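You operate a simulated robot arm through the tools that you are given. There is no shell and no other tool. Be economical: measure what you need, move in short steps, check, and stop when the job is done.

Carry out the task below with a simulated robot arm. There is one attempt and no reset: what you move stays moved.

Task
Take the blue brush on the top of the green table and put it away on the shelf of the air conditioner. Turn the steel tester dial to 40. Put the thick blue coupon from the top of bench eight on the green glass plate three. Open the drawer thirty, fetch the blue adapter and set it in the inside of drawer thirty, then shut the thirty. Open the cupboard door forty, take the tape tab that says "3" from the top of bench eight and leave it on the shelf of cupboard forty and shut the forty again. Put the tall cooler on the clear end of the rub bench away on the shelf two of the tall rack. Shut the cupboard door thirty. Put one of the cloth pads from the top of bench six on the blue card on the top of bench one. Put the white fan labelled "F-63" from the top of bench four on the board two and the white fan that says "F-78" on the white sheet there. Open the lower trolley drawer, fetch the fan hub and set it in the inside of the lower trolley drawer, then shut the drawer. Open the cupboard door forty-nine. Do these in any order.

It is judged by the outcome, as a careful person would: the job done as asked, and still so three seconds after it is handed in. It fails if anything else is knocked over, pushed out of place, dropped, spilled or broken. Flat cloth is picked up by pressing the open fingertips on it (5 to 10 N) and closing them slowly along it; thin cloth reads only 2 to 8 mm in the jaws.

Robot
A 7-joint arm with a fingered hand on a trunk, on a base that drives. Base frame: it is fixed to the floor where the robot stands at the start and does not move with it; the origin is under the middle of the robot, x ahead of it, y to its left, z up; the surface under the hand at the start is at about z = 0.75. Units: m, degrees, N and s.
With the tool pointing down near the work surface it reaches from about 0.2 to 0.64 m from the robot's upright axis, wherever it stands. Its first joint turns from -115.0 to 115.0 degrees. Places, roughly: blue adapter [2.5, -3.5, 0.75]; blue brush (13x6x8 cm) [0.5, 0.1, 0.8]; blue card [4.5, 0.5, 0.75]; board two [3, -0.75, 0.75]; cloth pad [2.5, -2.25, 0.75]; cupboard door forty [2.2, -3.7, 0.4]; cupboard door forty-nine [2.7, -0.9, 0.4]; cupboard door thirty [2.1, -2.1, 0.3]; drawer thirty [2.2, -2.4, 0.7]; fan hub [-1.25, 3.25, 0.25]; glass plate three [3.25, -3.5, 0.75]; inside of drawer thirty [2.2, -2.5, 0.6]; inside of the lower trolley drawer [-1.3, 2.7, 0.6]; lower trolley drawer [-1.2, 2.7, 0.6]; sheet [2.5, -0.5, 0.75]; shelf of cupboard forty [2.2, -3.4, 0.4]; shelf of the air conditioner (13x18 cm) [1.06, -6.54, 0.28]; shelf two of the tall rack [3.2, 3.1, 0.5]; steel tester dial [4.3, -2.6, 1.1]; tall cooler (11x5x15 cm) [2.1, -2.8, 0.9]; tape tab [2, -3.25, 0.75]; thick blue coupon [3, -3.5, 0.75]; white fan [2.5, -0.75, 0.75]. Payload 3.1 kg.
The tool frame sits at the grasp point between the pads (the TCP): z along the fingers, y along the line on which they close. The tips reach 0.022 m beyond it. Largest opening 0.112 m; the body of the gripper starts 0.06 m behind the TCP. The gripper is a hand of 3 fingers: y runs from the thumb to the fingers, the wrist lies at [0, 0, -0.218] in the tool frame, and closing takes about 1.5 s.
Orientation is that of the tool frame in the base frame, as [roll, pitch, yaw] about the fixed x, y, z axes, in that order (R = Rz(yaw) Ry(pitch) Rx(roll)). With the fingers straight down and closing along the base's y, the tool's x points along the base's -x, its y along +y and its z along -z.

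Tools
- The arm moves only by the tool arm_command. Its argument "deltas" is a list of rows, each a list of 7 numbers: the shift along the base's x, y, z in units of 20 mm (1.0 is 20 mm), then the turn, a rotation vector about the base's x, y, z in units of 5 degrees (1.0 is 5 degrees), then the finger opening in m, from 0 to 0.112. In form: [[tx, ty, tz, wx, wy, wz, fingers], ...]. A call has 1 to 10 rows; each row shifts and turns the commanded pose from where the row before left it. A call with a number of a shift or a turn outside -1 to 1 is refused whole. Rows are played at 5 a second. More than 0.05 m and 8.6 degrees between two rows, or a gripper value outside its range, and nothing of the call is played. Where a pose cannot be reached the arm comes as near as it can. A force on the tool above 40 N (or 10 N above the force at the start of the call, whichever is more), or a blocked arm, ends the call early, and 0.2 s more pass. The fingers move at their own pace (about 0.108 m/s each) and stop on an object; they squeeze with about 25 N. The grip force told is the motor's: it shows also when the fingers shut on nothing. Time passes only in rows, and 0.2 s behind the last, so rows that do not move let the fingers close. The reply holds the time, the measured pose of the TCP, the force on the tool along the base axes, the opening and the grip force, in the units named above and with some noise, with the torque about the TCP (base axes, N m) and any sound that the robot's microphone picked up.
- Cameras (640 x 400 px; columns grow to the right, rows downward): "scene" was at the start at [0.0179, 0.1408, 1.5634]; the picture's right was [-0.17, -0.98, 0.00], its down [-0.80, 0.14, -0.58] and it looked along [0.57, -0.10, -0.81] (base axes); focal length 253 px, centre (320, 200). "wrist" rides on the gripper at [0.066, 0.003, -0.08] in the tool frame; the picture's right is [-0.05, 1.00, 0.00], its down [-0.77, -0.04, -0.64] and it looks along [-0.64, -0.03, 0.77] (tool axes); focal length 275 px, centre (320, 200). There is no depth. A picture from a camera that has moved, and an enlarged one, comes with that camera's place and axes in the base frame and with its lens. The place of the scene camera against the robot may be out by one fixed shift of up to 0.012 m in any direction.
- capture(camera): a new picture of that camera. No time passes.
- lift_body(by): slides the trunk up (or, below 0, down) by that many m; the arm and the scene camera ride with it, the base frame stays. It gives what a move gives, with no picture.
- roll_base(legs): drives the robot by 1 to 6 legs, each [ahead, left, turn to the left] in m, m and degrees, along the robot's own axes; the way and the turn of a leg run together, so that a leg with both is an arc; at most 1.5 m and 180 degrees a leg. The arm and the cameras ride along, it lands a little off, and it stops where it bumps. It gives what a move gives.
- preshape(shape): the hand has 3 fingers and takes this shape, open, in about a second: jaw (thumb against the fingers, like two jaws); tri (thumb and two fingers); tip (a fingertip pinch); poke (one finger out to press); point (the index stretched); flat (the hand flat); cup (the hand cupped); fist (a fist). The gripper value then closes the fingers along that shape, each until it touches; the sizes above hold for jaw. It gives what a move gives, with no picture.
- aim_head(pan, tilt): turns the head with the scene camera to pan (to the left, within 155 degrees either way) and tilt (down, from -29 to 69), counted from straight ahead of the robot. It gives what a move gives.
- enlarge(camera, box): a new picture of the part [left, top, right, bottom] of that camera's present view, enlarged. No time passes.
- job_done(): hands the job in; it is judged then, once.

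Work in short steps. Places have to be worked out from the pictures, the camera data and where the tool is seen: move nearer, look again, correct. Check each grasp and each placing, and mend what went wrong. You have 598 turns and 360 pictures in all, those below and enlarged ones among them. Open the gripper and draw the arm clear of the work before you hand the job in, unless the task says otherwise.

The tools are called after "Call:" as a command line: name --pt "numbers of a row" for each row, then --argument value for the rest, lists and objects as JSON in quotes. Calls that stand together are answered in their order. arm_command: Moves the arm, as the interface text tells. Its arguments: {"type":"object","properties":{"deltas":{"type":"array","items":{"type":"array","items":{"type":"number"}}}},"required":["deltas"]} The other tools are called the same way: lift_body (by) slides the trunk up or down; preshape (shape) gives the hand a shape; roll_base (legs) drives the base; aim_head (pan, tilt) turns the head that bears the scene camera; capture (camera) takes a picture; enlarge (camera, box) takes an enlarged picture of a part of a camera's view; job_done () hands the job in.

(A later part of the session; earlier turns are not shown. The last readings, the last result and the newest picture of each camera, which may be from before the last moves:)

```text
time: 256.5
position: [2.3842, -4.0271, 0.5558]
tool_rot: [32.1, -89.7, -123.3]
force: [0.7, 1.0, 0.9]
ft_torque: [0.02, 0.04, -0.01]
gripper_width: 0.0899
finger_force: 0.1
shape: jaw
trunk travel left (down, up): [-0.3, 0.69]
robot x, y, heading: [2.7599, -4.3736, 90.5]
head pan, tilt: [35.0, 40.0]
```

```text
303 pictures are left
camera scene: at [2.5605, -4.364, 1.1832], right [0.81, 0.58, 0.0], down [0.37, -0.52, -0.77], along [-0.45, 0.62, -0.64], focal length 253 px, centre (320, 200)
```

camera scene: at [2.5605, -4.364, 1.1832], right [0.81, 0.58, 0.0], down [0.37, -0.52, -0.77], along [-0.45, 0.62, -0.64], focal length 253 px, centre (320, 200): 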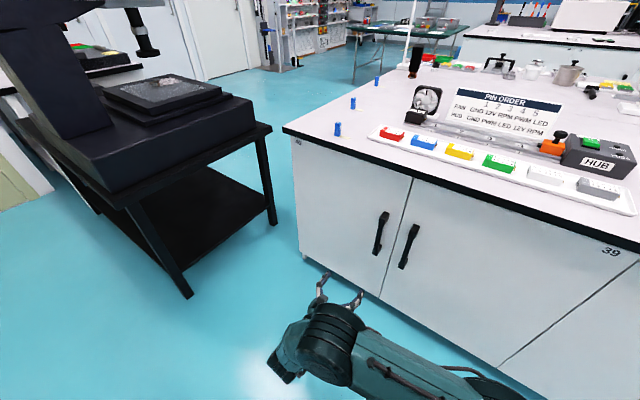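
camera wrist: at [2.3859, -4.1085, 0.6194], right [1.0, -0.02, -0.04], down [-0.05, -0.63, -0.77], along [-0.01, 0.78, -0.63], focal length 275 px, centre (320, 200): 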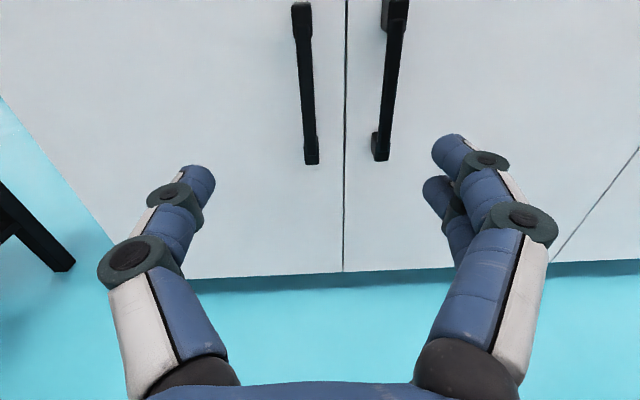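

Handle at x≈2.374, z 0.43–0.60. Advance with fingers at 50 mm.

Call:
arm_command --pt "-0.5 1 -1 0 0 0 0.05" --pt "0 1 -0.5 0 0 0 0.05" --pt "0 1 0 0 0 0 0.05" --pt "0 1 0 0 0 0 0.05" --pt "0 1 0 0 0 0 0.05" --pt "0 1 0 0 0 0 0.05" --pt "0 1 0 0 0 0 0.05" --pt "0 1 0 0 0 0 0.05" --pt "0 1 0 0 0 0 0.05" --pt "0 1 0 0 0 0 0.05"

Call:
capture --camera "wrist"

```text
time: 258.7
position: [2.3751, -3.8276, 0.5252]
tool_rot: [34.3, -89.7, -125.5]
force: [0.6, 0.1, 0.9]
ft_torque: [-0.01, 0.0, 0.0]
gripper_width: 0.0506
finger_force: 0.1
shape: jaw
trunk travel left (down, up): [-0.3, 0.69]
robot x, y, heading: [2.7552, -4.3715, 90.4]
head pan, tilt: [35.0, 40.0]
```

```text
302 pictures are left
camera wrist: at [2.3769, -3.9074, 0.5907], right [1.0, -0.02, -0.04], down [-0.05, -0.63, -0.77], along [-0.01, 0.77, -0.63], focal length 275 px, centre (320, 200)
```

wrist: 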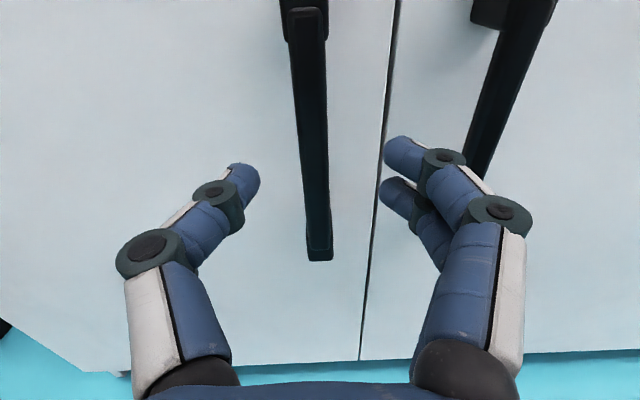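

Call:
arm_command --pt "-0.1 1 0 0 0 0 0.05" --pt "0 1 0 0 0 0 0.05" --pt "0 0.3 0 0 0 0 0.05" --pt "0 0 0 0 0 0 0.01" --pt "0 0 0 0 0 0 0.0" --pt "0 0 0 0 0 0 0.0" --pt "0 0 0 0 0 0 0.0" --pt "0 0 0 0 0 0 0.0"

Call:
capture --camera "wrist"

```text
time: 260.5
position: [2.3737, -3.782, 0.5259]
tool_rot: [46.9, -89.7, -138.2]
force: [4.3, -8.8, -2.6]
ft_torque: [-0.07, 0.02, -0.15]
gripper_width: 0.0081
finger_force: 25.0
shape: jaw
trunk travel left (down, up): [-0.3, 0.69]
robot x, y, heading: [2.7549, -4.3718, 90.4]
head pan, tilt: [35.0, 40.0]
```

```text
301 pictures are left
camera wrist: at [2.3746, -3.8632, 0.5904], right [1.0, -0.02, -0.04], down [-0.05, -0.63, -0.77], along [-0.01, 0.77, -0.63], focal length 275 px, centre (320, 200)
```

wrist: 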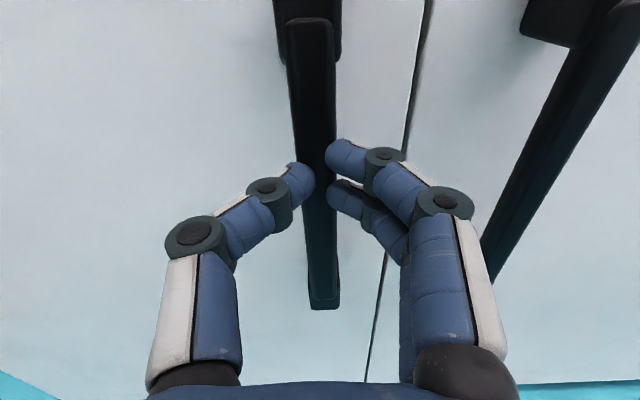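

Handle gripped. Pull along the arc around the hinge at x≈2.01, turning the tool with the door.

Call:
arm_command --pt "-0.122 -0.95 0 0 0 -0.6 0" --pt "-0.171 -0.943 0 0 0 -0.6 0" --pt "-0.221 -0.932 0 0 0 -0.6 0" --pt "-0.269 -0.92 0 0 0 -0.6 0" --pt "-0.317 -0.904 0 0 0 -0.6 0"

Call:
capture --camera "scene"

```text
time: 261.7
position: [2.35, -3.8752, 0.525]
tool_rot: [28.6, -89.8, -134.8]
force: [-7.9, 1.8, 5.8]
ft_torque: [0.14, 0.03, 0.32]
gripper_width: 0.0063
finger_force: 25.2
shape: jaw
trunk travel left (down, up): [-0.3, 0.69]
robot x, y, heading: [2.757, -4.3716, 90.7]
head pan, tilt: [35.0, 40.0]
```

```text
300 pictures are left
camera scene: at [2.5601, -4.3644, 1.1832], right [0.81, 0.58, 0.0], down [0.37, -0.52, -0.77], along [-0.45, 0.62, -0.64], focal length 253 px, centre (320, 200)
```

scene: 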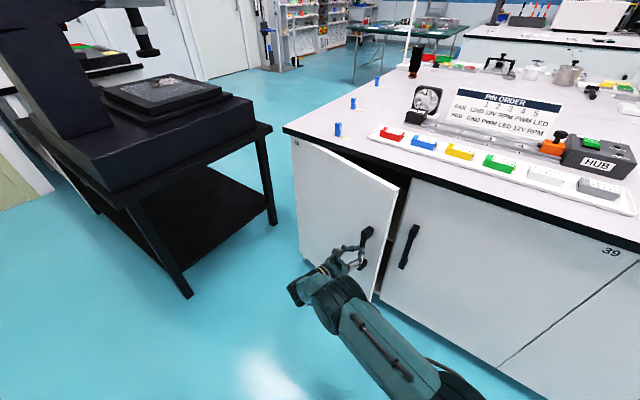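

Door is opening nicely. Continue the arc.

Call:
arm_command --pt "-0.364 -0.886 0 0 0 -0.6 0" --pt "-0.409 -0.866 0 0 0 -0.6 0" --pt "-0.454 -0.843 0 0 0 -0.6 0" --pt "-0.498 -0.819 0 0 0 -0.6 0" --pt "-0.54 -0.791 0 0 0 -0.6 0" --pt "-0.58 -0.763 0 0 0 -0.6 0" --pt "-0.618 -0.732 0 0 0 -0.6 0" --pt "-0.656 -0.698 0 0 0 -0.6 0"

Call:
capture --camera "scene"

```text
time: 263.5
position: [2.344, -4.0058, 0.5281]
tool_rot: [47.2, -89.6, -176.0]
force: [0.6, -0.5, 0.2]
ft_torque: [-0.02, 0.01, 0.0]
gripper_width: 0.0019
finger_force: 25.1
shape: jaw
out of reach, approached as far as the arm can: row 4, 5, 6, 7, 8
trunk travel left (down, up): [-0.3, 0.69]
robot x, y, heading: [2.7579, -4.3684, 90.7]
head pan, tilt: [35.0, 40.0]
```

```text
299 pictures are left
camera scene: at [2.5606, -4.3637, 1.1833], right [0.81, 0.58, 0.0], down [0.37, -0.52, -0.77], along [-0.45, 0.62, -0.64], focal length 253 px, centre (320, 200)
```

scene: 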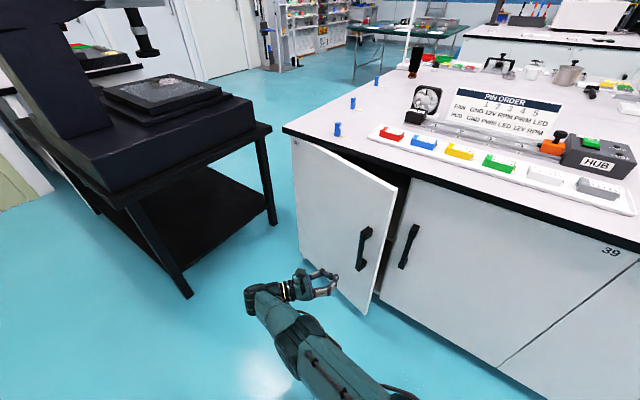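

The grip slipped at about 25° opening. I'll turn the hand to point toward −x and push the door open from behind its free edge.

Call:
arm_command --pt "0.4 -0.3 0 0 0 1 0" --pt "0.4 -0.3 0 0 0 1 0" --pt "0.4 -0.3 0 0 0 1 0" --pt "0.4 0 0 0 0 1 0" --pt "0.4 0 0 0 0 1 0" --pt "0.4 0 0 0 0 1 0" --pt "0.4 0 0 0 0 1 0" --pt "0.4 0 0 0 0 1 0" --pt "0.4 0 0 0 0 1 0" --pt "0.4 0 0 0 0 1 0"

Call:
arm_command --pt "0.3 0 0 0 0 1 0" --pt "0.3 0 0 0 0 1 0" --pt "0.3 0 0 0 0 1 0" --pt "0.3 0 0 0 0 1 0" --pt "0.3 0 0 0 0 1 0" --pt "0 0 0 0 0 1 0" --pt "0 0 0 0 0 1 0" --pt "0 0 0 0 0 1 0" --pt "0 0 0 0 0 1 0" --pt "0 0 0 0 0 1 0"

Call:
arm_command --pt "0 0 0 0 0 1 0" --pt "0 0 0 0 0 1 0" --pt "0 0 0 0 0 1 0" --pt "0 0 0 0 0 1 0" --pt "0 0 0 0 0 1 0" --pt "0 0 0 0 0 0.8 0"

Call:
capture --camera "wrist"

Call:
capture --camera "scene"

```text
time: 265.7
position: [2.424, -4.0232, 0.5296]
tool_rot: [41.5, -89.8, -121.7]
force: [1.0, 0.7, -0.5]
ft_torque: [0.0, 0.02, 0.02]
gripper_width: 0.0019
finger_force: 25.1
shape: jaw
trunk travel left (down, up): [-0.3, 0.69]
robot x, y, heading: [2.7538, -4.3706, 90.8]
head pan, tilt: [35.0, 40.0]
```

```text
time: 267.0
position: [2.4174, -4.0291, 0.5373]
tool_rot: [-59.7, -80.2, 6.5]
force: [-0.1, -0.6, 0.4]
ft_torque: [0.02, 0.01, 0.01]
gripper_width: 0.0022
finger_force: 24.9
shape: jaw
trunk travel left (down, up): [-0.3, 0.69]
robot x, y, heading: [2.755, -4.3721, 90.5]
head pan, tilt: [35.0, 40.0]
stopped in row 6: the arm was blocked; the commanded pose is now the measured one
```

```text
time: 268.4
position: [2.4181, -4.0283, 0.5388]
tool_rot: [-59.8, -80.2, 35.7]
force: [-0.7, 0.7, 0.5]
ft_torque: [0.02, -0.03, 0.01]
gripper_width: 0.002
finger_force: 24.8
shape: jaw
trunk travel left (down, up): [-0.3, 0.69]
robot x, y, heading: [2.755, -4.3713, 90.7]
head pan, tilt: [35.0, 40.0]
```

```text
298 pictures are left
camera wrist: at [2.5016, -4.0537, 0.596], right [0.39, 0.9, -0.19], down [0.46, -0.37, -0.81], along [-0.8, 0.23, -0.56], focal length 275 px, centre (320, 200)
```

wrist: 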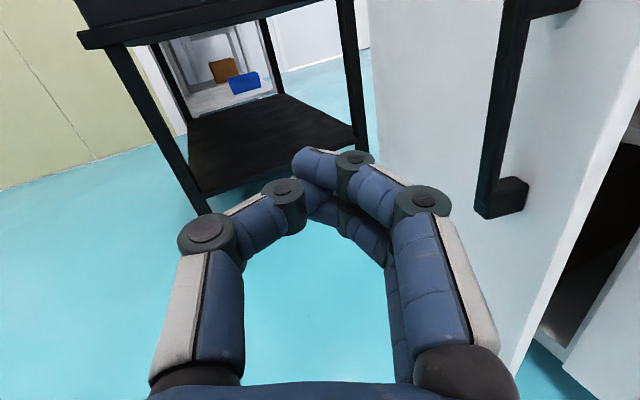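

```text
297 pictures are left
camera scene: at [2.5606, -4.364, 1.1832], right [0.81, 0.58, 0.0], down [0.37, -0.52, -0.77], along [-0.45, 0.62, -0.64], focal length 253 px, centre (320, 200)
```

scene: 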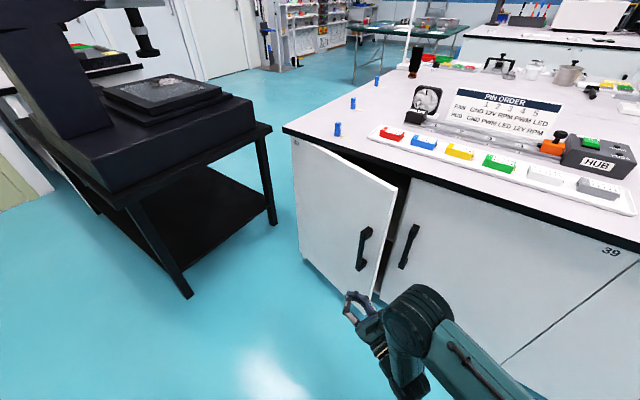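

Hand now points ~156°. Go around the door's free edge: right, then toward the bench.

Call:
arm_command --pt "1 0 0 0 0 0 0" --pt "1 0.5 0 0 0 0 0" --pt "0.3 1 0 0 0 0 0" --pt "0 1 0 0 0 0 0" --pt "0 1 0 0 0 0 0" --pt "0 1 0 0 0 0 0" --pt "0 1 0 0 0 0 0" --pt "0 1 0 0 0 0 0" --pt "0 0.8 0 0 0 0 0"

Call:
capture --camera "wrist"

```text
time: 270.4
position: [2.4646, -3.8822, 0.5387]
tool_rot: [-59.8, -80.2, 35.6]
force: [-0.5, -0.6, 0.2]
ft_torque: [0.01, -0.02, -0.01]
gripper_width: 0.0021
finger_force: 24.9
shape: jaw
trunk travel left (down, up): [-0.3, 0.69]
robot x, y, heading: [2.7555, -4.3709, 90.8]
head pan, tilt: [35.0, 40.0]
```

```text
296 pictures are left
camera wrist: at [2.5477, -3.9078, 0.5962], right [0.39, 0.9, -0.19], down [0.46, -0.37, -0.81], along [-0.8, 0.23, -0.56], focal length 275 px, centre (320, 200)
```

wrist: 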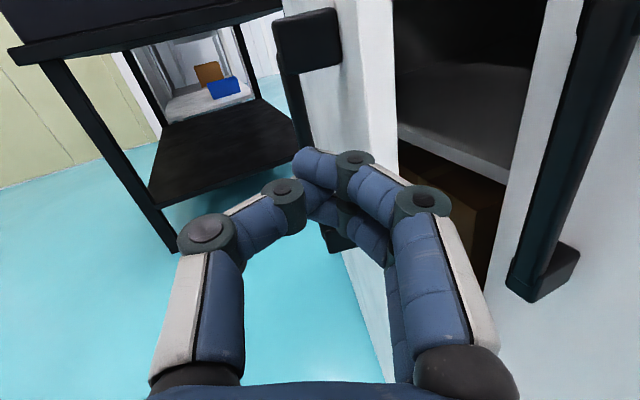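

The door is in fact only ~10° open (edge ≈(2.418, −3.82)). I lower the trunk so the hand passes below the handles and insert the fingertips in the gap.

Call:
lift_body --by -0.18

Call:
arm_command --pt "0 1 0 0 0 0 0" --pt "0 1 0 0 0 0 0" --pt "0 1 0 0 0 0 0" --pt "0 1 0 0 0 0 0"

Call:
capture --camera "wrist"

```text
time: 272.4
position: [2.4637, -3.8839, 0.3589]
tool_rot: [-59.7, -80.2, 35.5]
force: [0.5, 0.4, 0.3]
ft_torque: [-0.03, 0.01, 0.0]
gripper_width: 0.0019
finger_force: 25.3
shape: jaw
trunk travel left (down, up): [-0.12, 0.87]
robot x, y, heading: [2.756, -4.3718, 90.6]
head pan, tilt: [35.0, 40.0]
```

```text
time: 273.4
position: [2.4645, -3.8045, 0.3574]
tool_rot: [-59.8, -80.3, 35.7]
force: [1.0, -0.1, -0.3]
ft_torque: [-0.01, 0.0, -0.02]
gripper_width: 0.0021
finger_force: 25.0
shape: jaw
trunk travel left (down, up): [-0.12, 0.87]
robot x, y, heading: [2.7557, -4.3727, 90.8]
head pan, tilt: [35.0, 40.0]
```

```text
295 pictures are left
camera wrist: at [2.5482, -3.8285, 0.4154], right [0.39, 0.9, -0.19], down [0.46, -0.37, -0.81], along [-0.8, 0.23, -0.56], focal length 275 px, centre (320, 200)
```

wrist: 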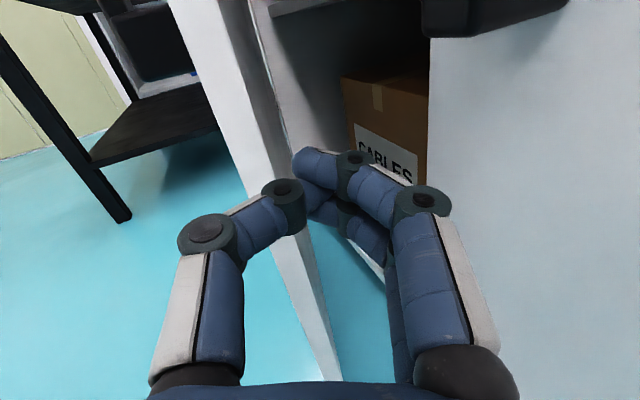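

Tips are aligned with the gap. Push in 5 cm, then sweep outward (−y, then −x).

Call:
arm_command --pt "-1 0.1 0 0 0 0 0" --pt "-1 0.1 0 0 0 0 0" --pt "-0.5 0 0 0 0 0 0" --pt "0 -1 0 0 0 0 0" --pt "0 -1 0 0 0 0 0" --pt "0 -1 0 0 0 0 0" --pt "0 -1 0 0 0 0 0" --pt "-0.2 -1 0 0 0 0 0" --pt "-0.3 -1 0 0 0 0 0" --pt "-0.3 -1 0 0 0 0 0"

Call:
capture --camera "wrist"

Call:
capture --camera "scene"

```text
time: 275.6
position: [2.3973, -3.9408, 0.3598]
tool_rot: [-59.6, -80.2, 35.4]
force: [-1.6, 0.6, 0.0]
ft_torque: [-0.01, -0.02, 0.0]
gripper_width: 0.0009
finger_force: 24.7
shape: jaw
trunk travel left (down, up): [-0.12, 0.87]
robot x, y, heading: [2.7566, -4.375, 90.7]
head pan, tilt: [35.0, 40.0]
```

```text
294 pictures are left
camera wrist: at [2.4809, -3.9644, 0.417], right [0.39, 0.9, -0.19], down [0.46, -0.37, -0.81], along [-0.8, 0.23, -0.56], focal length 275 px, centre (320, 200)
```

wrist: 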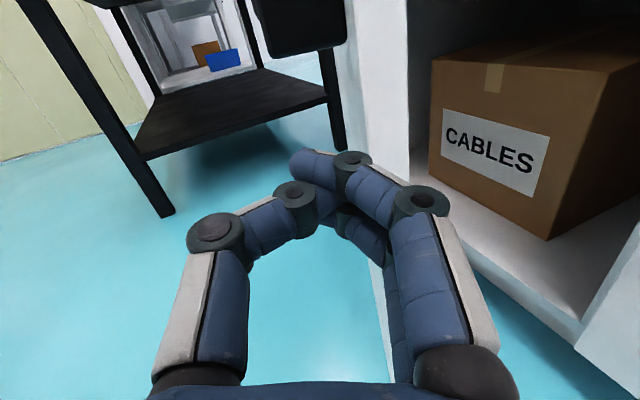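

```text
293 pictures are left
camera scene: at [2.5607, -4.3639, 1.0033], right [0.81, 0.58, 0.0], down [0.37, -0.52, -0.77], along [-0.45, 0.62, -0.64], focal length 253 px, centre (320, 200)
```

scene: 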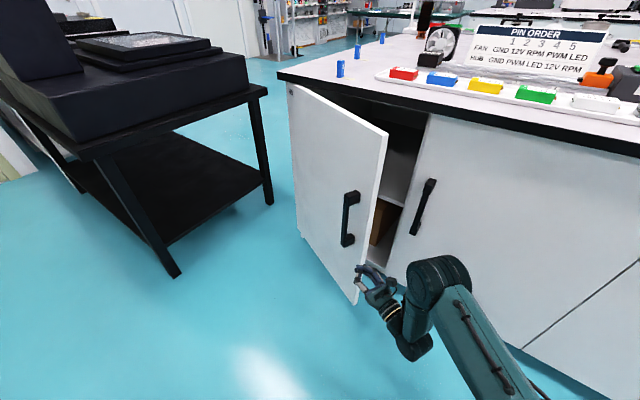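

Door at ~22° now; insert deeper behind it and sweep along the arc.

Call:
arm_command --pt "1 0.5 0 0 0 0 0" --pt "0.5 1 0 0 0 0 0" --pt "0 1 0 0 0 0 0" --pt "0 1 0 0 0 0 0" --pt "0 1 0 0 0 0 0" --pt "-0.3 1 0 0 0 0 0" --pt "-1 0.6 0 0 0 0 0" --pt "-1 0.4 0 0 0 0 0" --pt "-1 0 0 0 0 0 0"

Call:
capture --camera "wrist"

```text
time: 277.6
position: [2.3614, -3.8088, 0.3591]
tool_rot: [-59.8, -80.1, 35.6]
force: [0.0, 0.2, 1.0]
ft_torque: [-0.01, 0.01, 0.01]
gripper_width: 0.0008
finger_force: 25.1
shape: jaw
trunk travel left (down, up): [-0.12, 0.87]
robot x, y, heading: [2.755, -4.374, 90.8]
head pan, tilt: [35.0, 40.0]
```

```text
292 pictures are left
camera wrist: at [2.4451, -3.8329, 0.4162], right [0.39, 0.9, -0.19], down [0.46, -0.37, -0.81], along [-0.8, 0.23, -0.56], focal length 275 px, centre (320, 200)
```

wrist: 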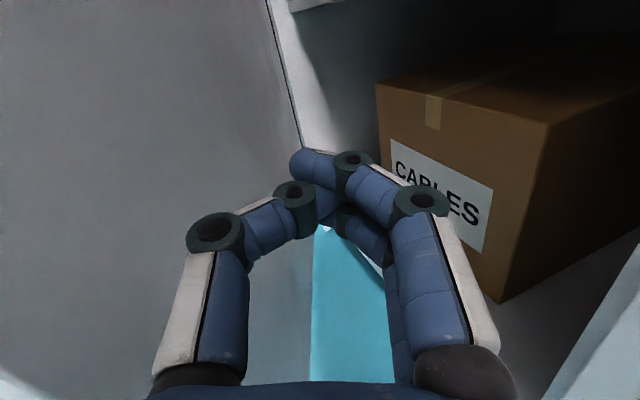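

Behind the door now. Sweep it open.

Call:
arm_command --pt "-0.229 -0.887 0 0 0 0 0" --pt "-0.275 -0.874 0 0 0 0 0" --pt "-0.321 -0.858 0 0 0 0 0" --pt "-0.365 -0.84 0 0 0 0 0" --pt "-0.409 -0.82 0 0 0 0 0" --pt "-0.451 -0.797 0 0 0 0 0" --pt "-0.492 -0.773 0 0 0 0 0" --pt "-0.532 -0.746 0 0 0 0 0" --pt "-0.57 -0.717 0 0 0 0 0" --pt "-0.607 -0.686 0 0 0 0 0"

Call:
arm_command --pt "-0.642 -0.653 0 0 0 0 0" --pt "-0.675 -0.619 0 0 0 0 0" --pt "-0.707 -0.583 0 0 0 0 0" --pt "-0.736 -0.545 0 0 0 0 0" --pt "-0.764 -0.506 0 0 0 0 0" --pt "-0.789 -0.465 0 0 0 0 0" --pt "-0.813 -0.423 0 0 0 0 0" --pt "-0.834 -0.38 0 0 0 0 0" --pt "-0.852 -0.336 0 0 0 0 0" --pt "-0.869 -0.291 0 0 0 0 0"

Call:
capture --camera "scene"

```text
time: 279.8
position: [2.2767, -3.9699, 0.3593]
tool_rot: [-59.8, -80.3, 35.6]
force: [0.6, 0.6, 0.3]
ft_torque: [0.0, -0.01, 0.01]
gripper_width: 0.0005
finger_force: 24.3
shape: jaw
trunk travel left (down, up): [-0.12, 0.87]
robot x, y, heading: [2.7574, -4.3714, 90.4]
head pan, tilt: [35.0, 40.0]
```

```text
time: 282.0
position: [2.1242, -4.0654, 0.3589]
tool_rot: [-60.1, -80.3, 35.8]
force: [0.7, 0.9, 0.2]
ft_torque: [0.04, -0.01, 0.01]
gripper_width: 0.0009
finger_force: 25.4
shape: jaw
trunk travel left (down, up): [-0.12, 0.87]
robot x, y, heading: [2.7567, -4.3714, 90.5]
head pan, tilt: [35.0, 40.0]
```

```text
291 pictures are left
camera scene: at [2.5605, -4.364, 1.0032], right [0.81, 0.58, 0.0], down [0.37, -0.52, -0.77], along [-0.45, 0.62, -0.64], focal length 253 px, centre (320, 200)
```

scene: 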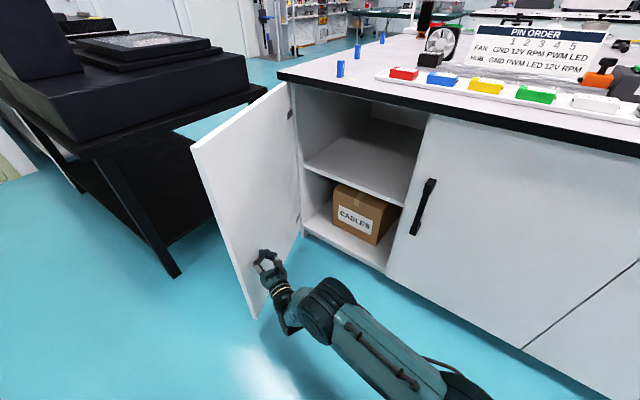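

Door is ~80° open and the shelf is free. Withdraw the hand, raise the trunk to bench level, and shift the base left for regrasping the tab.

Call:
arm_command --pt "1 0 0 0 0 0 0.02" --pt "1 0 0 0 0 0 0.04" --pt "1 0 0 0 0 -1 0.05" --pt "1 0 0 0 0 -1 0.05" --pt "1 0 0 0 0 -1 0.05" --pt "1 0 0 0 0 -1 0.05" --pt "1 0 0 0 0 -1 0.05" --pt "1 0 0 0 0 -1 0.05" --pt "1 0 0 0 0 -1 0.05" --pt "1 0 0 0 0 -1 0.05"

Call:
lift_body --by 0.4

Call:
arm_command --pt "0 0 0 0 0 -1 0.05" --pt "0 0 0 0 0 -1 0.05" --pt "0 0 0 0 0 -1 0.05" --pt "0 0 0 0.17 -0.98 0 0.05" --pt "0 0 0 0.17 -0.98 0 0.05" --pt "0 0 0.5 -0.98 -0.17 0 0.05" --pt "0 0 0.5 -0.98 -0.17 0 0.05" --pt "0 0 0.5 -0.98 -0.17 0 0.05" --pt "0 0 0.5 -0.98 -0.17 0 0.05" --pt "0 0 0.5 -0.98 -0.17 0 0.05"

Call:
lift_body --by 0.12

Call:
roll_base --legs '[[0.02, 0.28, 0]]'

Call:
capture --camera "wrist"

Call:
capture --camera "scene"

```text
time: 284.2
position: [2.3245, -4.0663, 0.3594]
tool_rot: [-59.7, -80.3, -4.5]
force: [-0.1, -0.5, 0.3]
ft_torque: [0.01, 0.02, 0.01]
gripper_width: 0.0494
finger_force: 0.0
shape: jaw
trunk travel left (down, up): [-0.12, 0.87]
robot x, y, heading: [2.7565, -4.3714, 90.8]
head pan, tilt: [35.0, 40.0]
```

```text
time: 288.0
position: [2.323, -4.0673, 0.7594]
tool_rot: [-59.7, -80.3, -4.4]
force: [-0.7, 0.5, 0.2]
ft_torque: [-0.02, 0.0, 0.03]
gripper_width: 0.0495
finger_force: 0.0
shape: jaw
trunk travel left (down, up): [-0.52, 0.47]
robot x, y, heading: [2.7555, -4.3735, 90.5]
head pan, tilt: [35.0, 40.0]
```

```text
time: 290.2
position: [2.3245, -4.0674, 0.8097]
tool_rot: [177.6, -69.8, 104.0]
force: [-0.4, 1.0, 0.0]
ft_torque: [0.0, -0.03, -0.01]
gripper_width: 0.0496
finger_force: 0.0
shape: jaw
trunk travel left (down, up): [-0.52, 0.47]
robot x, y, heading: [2.7569, -4.3711, 90.8]
head pan, tilt: [35.0, 40.0]
```

```text
time: 291.7
position: [2.3234, -4.0676, 0.9285]
tool_rot: [177.5, -69.8, 104.0]
force: [-0.4, 0.1, 0.3]
ft_torque: [0.0, 0.01, 0.0]
gripper_width: 0.0495
finger_force: 0.0
shape: jaw
trunk travel left (down, up): [-0.64, 0.35]
robot x, y, heading: [2.7589, -4.3762, 90.5]
head pan, tilt: [35.0, 40.0]
```

```text
time: 293.7
position: [2.0393, -4.0525, 0.9294]
tool_rot: [177.4, -69.8, 104.2]
force: [0.8, 0.7, 0.5]
ft_torque: [-0.01, 0.02, -0.01]
gripper_width: 0.0497
finger_force: 0.1
shape: jaw
trunk travel left (down, up): [-0.64, 0.35]
robot x, y, heading: [2.4729, -4.3516, 90.9]
head pan, tilt: [35.0, 40.0]
```

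```text
290 pictures are left
camera wrist: at [2.0522, -4.1039, 1.0182], right [0.98, 0.19, -0.03], down [0.15, -0.85, -0.51], along [-0.12, 0.49, -0.86], focal length 275 px, centre (320, 200)
```

wrist: 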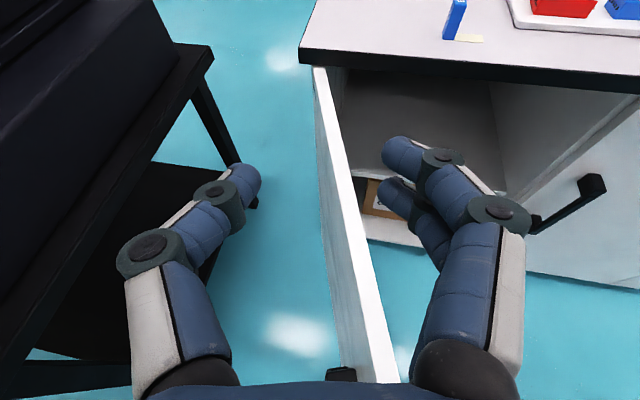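

```text
289 pictures are left
camera scene: at [2.2775, -4.3479, 1.5231], right [0.81, 0.58, 0.0], down [0.38, -0.52, -0.77], along [-0.45, 0.62, -0.64], focal length 253 px, centre (320, 200)
```

scene: 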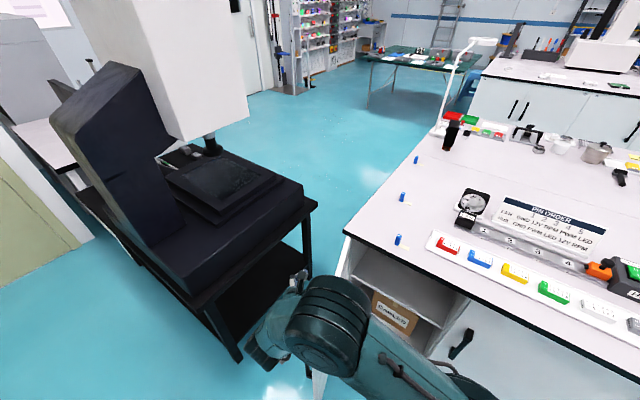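

Approach the tab from the front at low height.

Call:
arm_command --pt "0.53 1 0 0 0 0 0.05" --pt "0.53 1 0 0 0 0 0.05" --pt "0.53 1 0 0 0 0 0.05" --pt "0.53 1 0 0 0 0 0.05" --pt "0.53 1 0 0 0 0 0.05" --pt "0.53 1 0 0 0 0 0.05" --pt "0.53 1 0 0 0 0 0.05" --pt "0.53 1 -0.5 0 0 0 0.05" --pt "0.53 1 -1 0 0 0 0.05" --pt "0.53 1 -1 0 0 0 0.05"

Call:
capture --camera "wrist"

```text
time: 295.9
position: [2.1451, -3.8511, 0.8792]
tool_rot: [177.7, -69.8, 104.0]
force: [0.4, 0.3, -0.9]
ft_torque: [0.0, -0.04, -0.01]
gripper_width: 0.0493
finger_force: 0.0
shape: jaw
trunk travel left (down, up): [-0.64, 0.35]
robot x, y, heading: [2.4717, -4.3567, 90.7]
head pan, tilt: [35.0, 40.0]
```

```text
288 pictures are left
camera wrist: at [2.1582, -3.9027, 0.9684], right [0.98, 0.19, -0.03], down [0.15, -0.85, -0.51], along [-0.12, 0.49, -0.86], focal length 275 px, centre (320, 200)
```

wrist: 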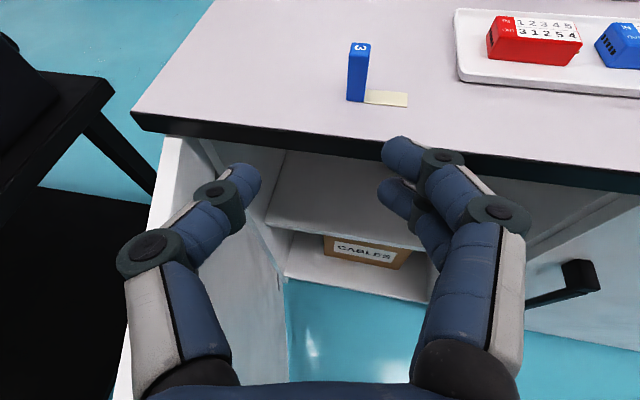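

Tab base confirmed at (2.148, −3.692). Lower to z≈0.824 and advance, then close.

Call:
arm_command --pt "0 0.5 -1 0 0 0 0.05" --pt "0 0.5 -1 0 0 0 0.05" --pt "0 0.5 -0.7 0 0 0 0.05" --pt "0 1 0 0 0 0 0.05" --pt "0 1 0 0 0 0 0.05" --pt "0 1 0 0 0 0 0.05" --pt "0.1 1 0 0 0 0 0.05" --pt "0 1 0 0 0 0 0.05" --pt "0 0.8 0 0 0 0 0.05" --pt "0 0.4 0 0 0 0 0.05"

Call:
capture --camera "wrist"

```text
time: 298.1
position: [2.1488, -3.6985, 0.8254]
tool_rot: [177.5, -69.8, 104.3]
force: [1.0, -0.6, 0.4]
ft_torque: [0.04, -0.03, 0.03]
gripper_width: 0.0497
finger_force: 0.1
shape: jaw
trunk travel left (down, up): [-0.64, 0.35]
robot x, y, heading: [2.4771, -4.356, 90.8]
head pan, tilt: [35.0, 40.0]
```

```text
287 pictures are left
camera wrist: at [2.1615, -3.7496, 0.9149], right [0.98, 0.19, -0.03], down [0.15, -0.85, -0.5], along [-0.12, 0.49, -0.86], focal length 275 px, centre (320, 200)
```

wrist: 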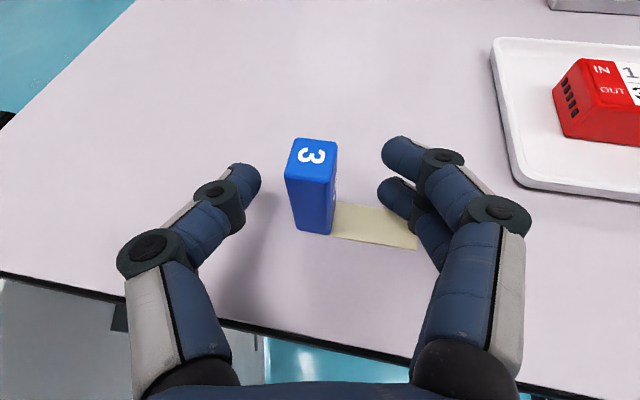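

Call:
arm_command --pt "0 0.2 0 0 0 0 0.05" --pt "0 0 0 0 0 0 0.02" --pt "0 0 0 0 0 0 0.005" --pt "0 0 0 0 0 0 0.005" --pt "0 0 0 0 0 0 0.005" --pt "0 0 0 0 0 0 0.005" --pt "0 0 0 0 0 0 0.005" --pt "0 0 1 0 0 0 0.005" --pt "0 0 1 0 0 0 0.005"

Call:
capture --camera "wrist"

```text
time: 300.1
position: [2.1483, -3.6962, 0.8632]
tool_rot: [177.5, -69.7, 104.2]
force: [-0.3, 0.2, -0.9]
ft_torque: [-0.04, -0.03, 0.0]
gripper_width: 0.0001
finger_force: 25.1
shape: jaw
trunk travel left (down, up): [-0.64, 0.35]
robot x, y, heading: [2.4754, -4.3525, 90.7]
head pan, tilt: [35.0, 40.0]
```

```text
286 pictures are left
camera wrist: at [2.1615, -3.747, 0.9537], right [0.98, 0.19, -0.03], down [0.15, -0.85, -0.5], along [-0.12, 0.49, -0.86], focal length 275 px, centre (320, 200)
```

wrist: 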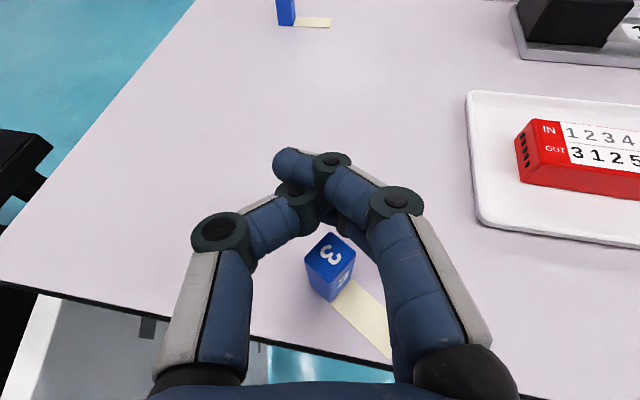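

The small block slipped out of the pads (it still stands, rotated ~45°, near the edge). I'll regrasp it with a 42°-tilted hand pointing ~134°, aiming the fingertips at it. First rise and reorient.

Call:
arm_command --pt "0 0 1 0 0 0 0.0" --pt "0 0 1 0 0 0 0.03" --pt "0 0 1 0 0 0 0.05" --pt "0 0 0 0 0 1 0.05" --pt "0 0 0 0 0 1 0.05" --pt "0 0 0 0 0 1 0.05" --pt "0 0 0 0 0 1 0.05" --pt "0 0 0 0 0 1 0.05" --pt "0 0 0 0 0 1 0.05"

Call:
arm_command --pt "0 0 0 -0.72 -0.69 0 0.05" --pt "0 0 0 -0.72 -0.69 0 0.05" --pt "0 0 0 -0.72 -0.69 0 0.05" --pt "0 0 0 -0.72 -0.69 0 0.05" --pt "0 0 0 -0.72 -0.69 0 0.05" --pt "0 0 0 -0.43 -0.41 0 0.05"

Call:
capture --camera "wrist"

```text
time: 302.1
position: [2.1486, -3.6939, 0.9244]
tool_rot: [177.8, -69.8, 134.1]
force: [0.2, -0.8, 0.0]
ft_torque: [0.0, 0.0, 0.02]
gripper_width: 0.0495
finger_force: 0.0
shape: jaw
trunk travel left (down, up): [-0.64, 0.35]
robot x, y, heading: [2.4761, -4.3541, 90.7]
head pan, tilt: [35.0, 40.0]
```

```text
time: 303.5
position: [2.1558, -3.7229, 0.9231]
tool_rot: [177.6, -44.9, 134.0]
force: [0.7, 0.0, 0.6]
ft_torque: [0.06, -0.02, -0.05]
gripper_width: 0.0494
finger_force: 0.1
shape: jaw
out of reach, approached as far as the arm can: row 5, 6
trunk travel left (down, up): [-0.64, 0.35]
robot x, y, heading: [2.4744, -4.3538, 90.6]
head pan, tilt: [35.0, 40.0]
```

```text
285 pictures are left
camera wrist: at [2.1624, -3.7302, 1.0268], right [0.76, 0.65, -0.01], down [0.65, -0.76, -0.1], along [-0.07, 0.07, -1.0], focal length 275 px, centre (320, 200)
```

wrist: 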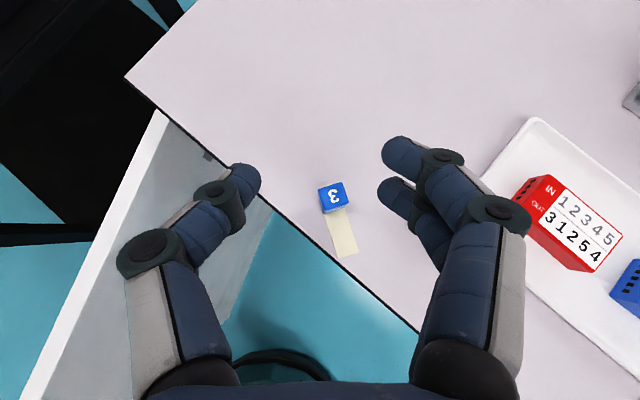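

Slightly out of reach, so I move the base 10 cm ahead and compensate with the arm.

Call:
roll_base --legs '[[0.1, 0, 0]]'

Call:
arm_command --pt "0 -1 0 0 0 0.3 0.05" --pt "0 -1 0 0 0 0.3 0.05" --pt "0 -1 0 0 0 0.3 0.05" --pt "0 -1 0 0 0 0.3 0.05" --pt "0 -0.6 0 -0.43 -0.41 0.3 0.05" --pt "0 0 -1 0 0 0 0.05"

Call:
capture --camera "wrist"

```text
time: 304.6
position: [2.1535, -3.6238, 0.9222]
tool_rot: [177.9, -44.8, 134.0]
force: [-0.2, -0.2, -0.5]
ft_torque: [-0.02, -0.01, 0.03]
gripper_width: 0.0494
finger_force: 0.0
shape: jaw
trunk travel left (down, up): [-0.64, 0.35]
robot x, y, heading: [2.474, -4.257, 90.8]
head pan, tilt: [35.0, 40.0]
```

```text
time: 306.1
position: [2.1528, -3.7166, 0.9048]
tool_rot: [178.4, -42.0, 141.2]
force: [-0.7, 0.1, 0.2]
ft_torque: [0.01, 0.01, -0.01]
gripper_width: 0.0496
finger_force: 0.1
shape: jaw
trunk travel left (down, up): [-0.64, 0.35]
robot x, y, heading: [2.4736, -4.2578, 90.8]
head pan, tilt: [35.0, 40.0]
```

```text
284 pictures are left
camera wrist: at [2.1573, -3.7185, 1.0076], right [0.67, 0.74, -0.01], down [0.74, -0.67, -0.04], along [-0.04, 0.02, -1.0], focal length 275 px, centre (320, 200)
```

wrist: 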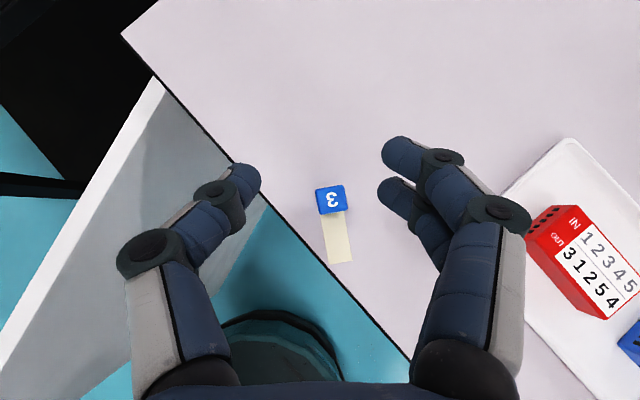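

Call:
arm_command --pt "0.4 0.1 -1 0 0 0 0.05" --pt "0 0 -1 0 0 0 0.05" --pt "0 0 -1 0 0 0 0.05" --pt "0 0 -0.7 0 0 0 0.05" --pt "0 0 -0.3 0 0 0 0.05" --pt "0 0 0 0 0 0 0.05"

Call:
capture --camera "wrist"

```text
time: 307.4
position: [2.1618, -3.7134, 0.8251]
tool_rot: [178.2, -42.3, 141.3]
force: [-1.6, 1.7, 11.7]
ft_torque: [0.34, -0.18, 0.06]
gripper_width: 0.0498
finger_force: 0.1
shape: jaw
trunk travel left (down, up): [-0.64, 0.35]
robot x, y, heading: [2.4706, -4.2564, 90.8]
head pan, tilt: [35.0, 40.0]
```

```text
283 pictures are left
camera wrist: at [2.1665, -3.7162, 0.9279], right [0.67, 0.74, -0.01], down [0.74, -0.67, -0.05], along [-0.04, 0.03, -1.0], focal length 275 px, centre (320, 200)
```

wrist: 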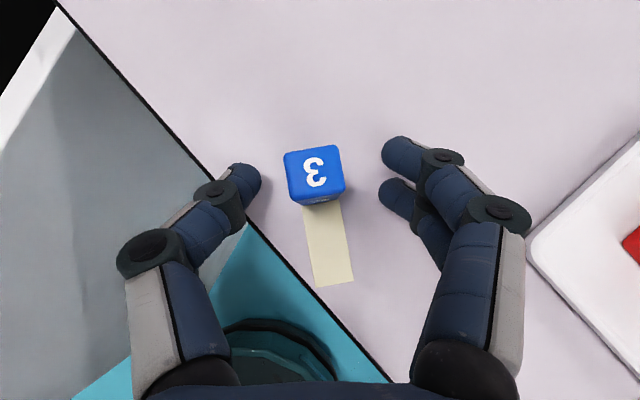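

Well aligned with the fingertips. Raise 2 mm and close gently.

Call:
arm_command --pt "0 0 0.12 0 0 0 0.05" --pt "0 0 0 0 0 0 0.04" --pt "0 0 0 0 0 0 0.03" --pt "0 0 0 0 0 0 0.02" --pt "0 0 0 0 0 0 0.012" --pt "0 0 0 0 0 0 0.008" --pt "0 0 0 0 0 0 0.008" --pt "0 0 0 0 0 0 0.008" --pt "0 0 0 0 0 0 0.008"

Call:
capture --camera "wrist"

```text
time: 309.4
position: [2.1614, -3.7131, 0.8257]
tool_rot: [178.3, -42.0, 141.2]
force: [1.2, 0.1, -0.9]
ft_torque: [0.0, -0.03, 0.0]
gripper_width: 0.0131
finger_force: 25.0
shape: jaw
trunk travel left (down, up): [-0.64, 0.35]
robot x, y, heading: [2.4744, -4.2547, 91.0]
head pan, tilt: [35.0, 40.0]
```

```text
282 pictures are left
camera wrist: at [2.1663, -3.7156, 0.9291], right [0.67, 0.74, -0.01], down [0.74, -0.67, -0.04], along [-0.04, 0.02, -1.0], focal length 275 px, centre (320, 200)
```

wrist: 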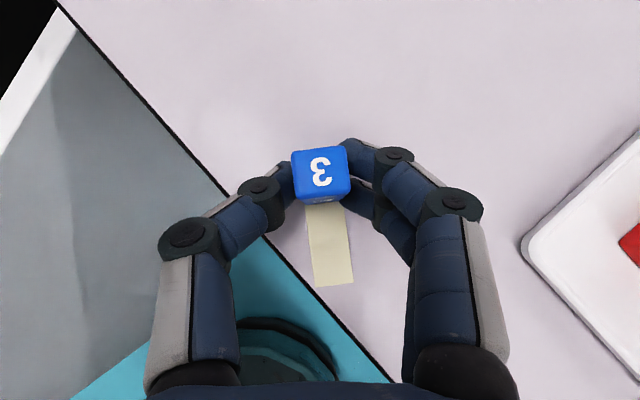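

Good grip. Lift, back the base off, and lower the trunk toward shelf level.

Call:
arm_command --pt "0 0 1 0 0 0 0.008" --pt "0 0 1 0 0 0 0.008" --pt "0 0 1 0 0 0 0.008" --pt "0 0 1 0 0 0 0.008"

Call:
roll_base --legs '[[-0.25, 0, 0]]'

Call:
lift_body --by -0.32

Call:
capture --camera "wrist"

Call:
capture --camera "scene"

```text
time: 310.4
position: [2.1644, -3.7135, 0.9062]
tool_rot: [178.4, -42.0, 141.2]
force: [-0.2, 0.1, -0.6]
ft_torque: [0.01, 0.0, -0.03]
gripper_width: 0.0133
finger_force: 25.0
shape: jaw
trunk travel left (down, up): [-0.64, 0.35]
robot x, y, heading: [2.4756, -4.2543, 90.8]
head pan, tilt: [35.0, 40.0]
```

```text
time: 312.3
position: [2.1661, -3.9662, 0.9059]
tool_rot: [178.4, -42.1, 141.2]
force: [0.3, 0.3, -0.3]
ft_torque: [0.01, 0.05, 0.0]
gripper_width: 0.0133
finger_force: 25.1
shape: jaw
trunk travel left (down, up): [-0.64, 0.35]
robot x, y, heading: [2.4769, -4.5104, 91.0]
head pan, tilt: [35.0, 40.0]
```

```text
time: 315.4
position: [2.1657, -3.9636, 0.585]
tool_rot: [178.3, -42.0, 141.2]
force: [-0.6, -0.3, 0.4]
ft_torque: [-0.02, 0.01, -0.04]
gripper_width: 0.0132
finger_force: 25.0
shape: jaw
trunk travel left (down, up): [-0.32, 0.67]
robot x, y, heading: [2.4792, -4.513, 90.8]
head pan, tilt: [35.0, 40.0]
```

```text
281 pictures are left
camera wrist: at [2.1707, -3.9674, 0.6884], right [0.67, 0.74, -0.01], down [0.74, -0.67, -0.04], along [-0.04, 0.02, -1.0], focal length 275 px, centre (320, 200)
```

wrist: 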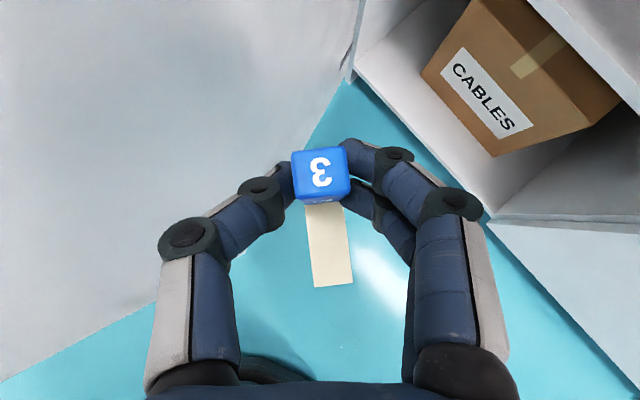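

```text
280 pictures are left
camera scene: at [2.281, -4.5007, 1.2033], right [0.81, 0.59, 0.0], down [0.38, -0.52, -0.77], along [-0.45, 0.62, -0.64], focal length 253 px, centre (320, 200)
```

scene: 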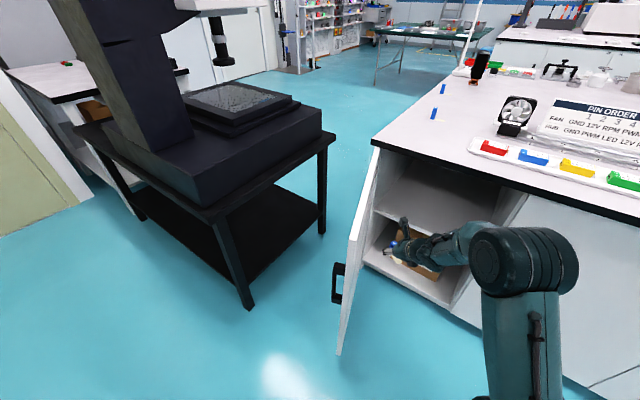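

Lower a bit, then drive the base ahead to bring the tab into the cupboard opening.

Call:
arm_command --pt "0.5 0 -1 0 0 -0.8 0.008" --pt "0.5 0 -0.3 0 0 -0.8 0.008" --pt "0 0 0 0 0 -0.8 0.008" --pt "0 0 0 0 0 -0.8 0.008"

Call:
roll_base --legs '[[0.2, 0, 0]]'

Call:
capture --camera "wrist"

Call:
capture --camera "scene"

```text
time: 316.4
position: [2.186, -3.9644, 0.5588]
tool_rot: [178.2, -42.0, 125.2]
force: [-0.2, -0.4, 0.5]
ft_torque: [-0.03, -0.01, 0.0]
gripper_width: 0.0133
finger_force: 25.0
shape: jaw
trunk travel left (down, up): [-0.32, 0.67]
robot x, y, heading: [2.4766, -4.5103, 90.7]
head pan, tilt: [35.0, 40.0]
```

```text
time: 318.1
position: [2.183, -3.7596, 0.559]
tool_rot: [178.3, -42.0, 125.3]
force: [0.0, -0.5, 0.1]
ft_torque: [-0.02, -0.01, 0.03]
gripper_width: 0.0134
finger_force: 25.0
shape: jaw
trunk travel left (down, up): [-0.32, 0.67]
robot x, y, heading: [2.4714, -4.2998, 91.0]
head pan, tilt: [35.0, 40.0]
```

```text
279 pictures are left
camera wrist: at [2.1857, -3.763, 0.6623], right [0.85, 0.53, -0.01], down [0.53, -0.85, -0.04], along [-0.03, 0.03, -1.0], focal length 275 px, centre (320, 200)
```

wrist: 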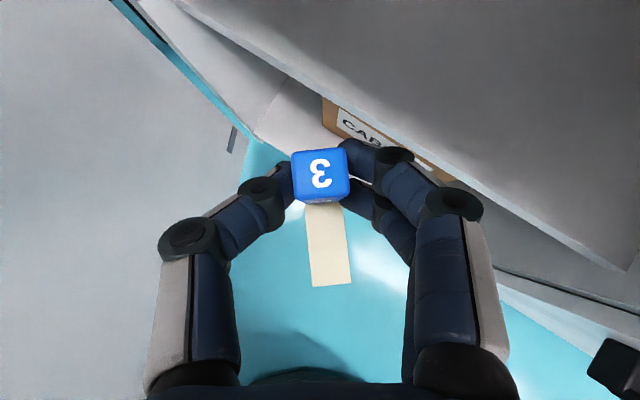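

```text
278 pictures are left
camera scene: at [2.2776, -4.2957, 1.2032], right [0.81, 0.59, 0.0], down [0.38, -0.52, -0.77], along [-0.45, 0.62, -0.64], focal length 253 px, centre (320, 200)
```

scene: 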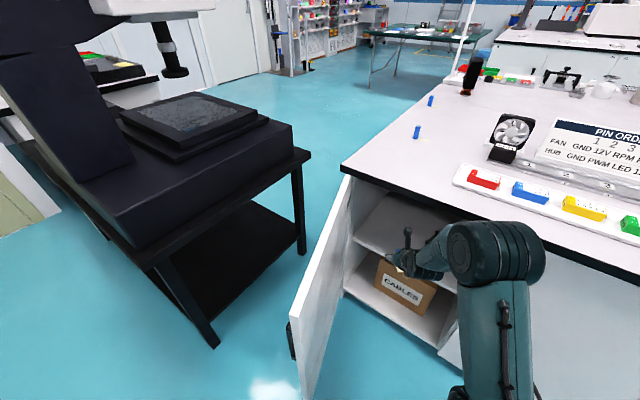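

Wrist would come near the bench slab, so I tilt the hand to ~55° while inserting, then level it back when lowering.

Call:
arm_command --pt "0 0 -0.4 0.82 0.57 0 0.008" --pt "0 0 0 0.82 0.57 0 0.008" --pt "0 0.5 0 0.5 0.34 0 0.008" --pt "0 1 0 0 0 0 0.008" --pt "0 1 0 0 0 0 0.008" --pt "0 1 0 0 0 0 0.008" --pt "0 1 0 0 0 0 0.008" --pt "0 1 0 0 0 0 0.008"

Call:
capture --camera "wrist"

```text
time: 319.9
position: [2.1802, -3.6491, 0.5499]
tool_rot: [177.9, -55.1, 125.6]
force: [1.1, -0.1, 0.2]
ft_torque: [-0.01, 0.01, -0.02]
gripper_width: 0.0132
finger_force: 25.0
shape: jaw
trunk travel left (down, up): [-0.32, 0.67]
robot x, y, heading: [2.4687, -4.3023, 90.9]
head pan, tilt: [35.0, 40.0]
```

```text
277 pictures are left
camera wrist: at [2.1969, -3.6715, 0.6502], right [0.84, 0.54, -0.02], down [0.51, -0.82, -0.27], along [-0.16, 0.22, -0.96], focal length 275 px, centre (320, 200)
```

wrist: 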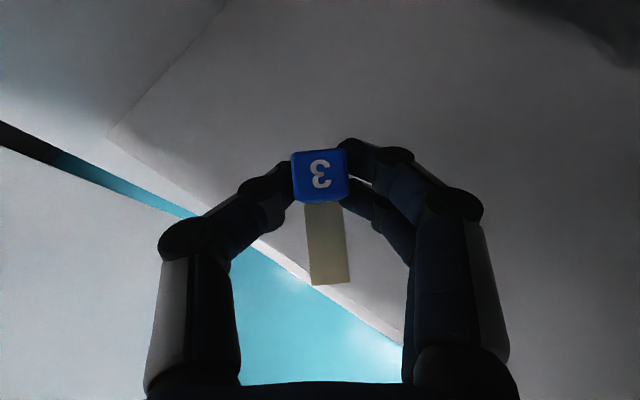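

Shelf top ≈0.49, its edge at y≈−3.676. Move 4.5 cm deeper, level back the tilt, and lower to contact.

Call:
arm_command --pt "0 1 0 0 0 0 0.008" --pt "0 1 0 0 0 0 0.008" --pt "0 0.3 -0.4 0 0 0 0.008" --pt "0 0 -0.2 -0.82 -0.57 0 0.008" --pt "0 0 0 -0.82 -0.57 0 0.008" --pt "0 0 -0.2 -0.4 -0.28 0 0.008" --pt "0 0 -0.2 0 0 0 0.008" --pt "0 0 -0.15 0 0 0 0.008" --pt "0 0 -0.15 0 0 0 0.008" --pt "0 0 -0.15 0 0 0 0.008"

Call:
capture --camera "wrist"

```text
time: 322.1
position: [2.1805, -3.6026, 0.5244]
tool_rot: [178.4, -45.8, 125.4]
force: [0.1, 0.6, 0.3]
ft_torque: [0.0, 0.0, 0.01]
gripper_width: 0.0132
finger_force: 25.2
shape: jaw
out of reach, approached as far as the arm can: row 5, 6
trunk travel left (down, up): [-0.32, 0.67]
robot x, y, heading: [2.4736, -4.3034, 91.0]
head pan, tilt: [35.0, 40.0]
```

```text
276 pictures are left
camera wrist: at [2.1875, -3.6118, 0.6282], right [0.84, 0.54, -0.01], down [0.53, -0.84, -0.11], along [-0.07, 0.09, -0.99], focal length 275 px, centre (320, 200)
```

wrist: 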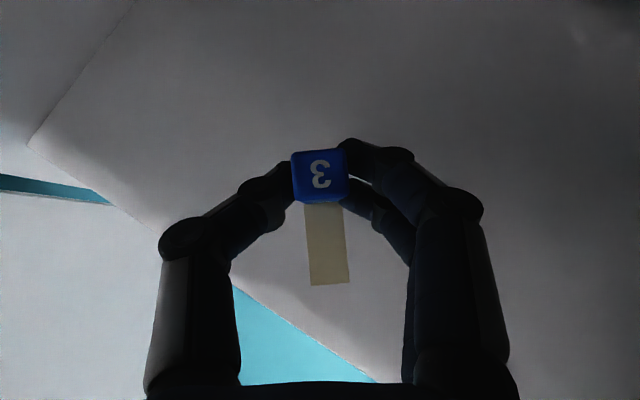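

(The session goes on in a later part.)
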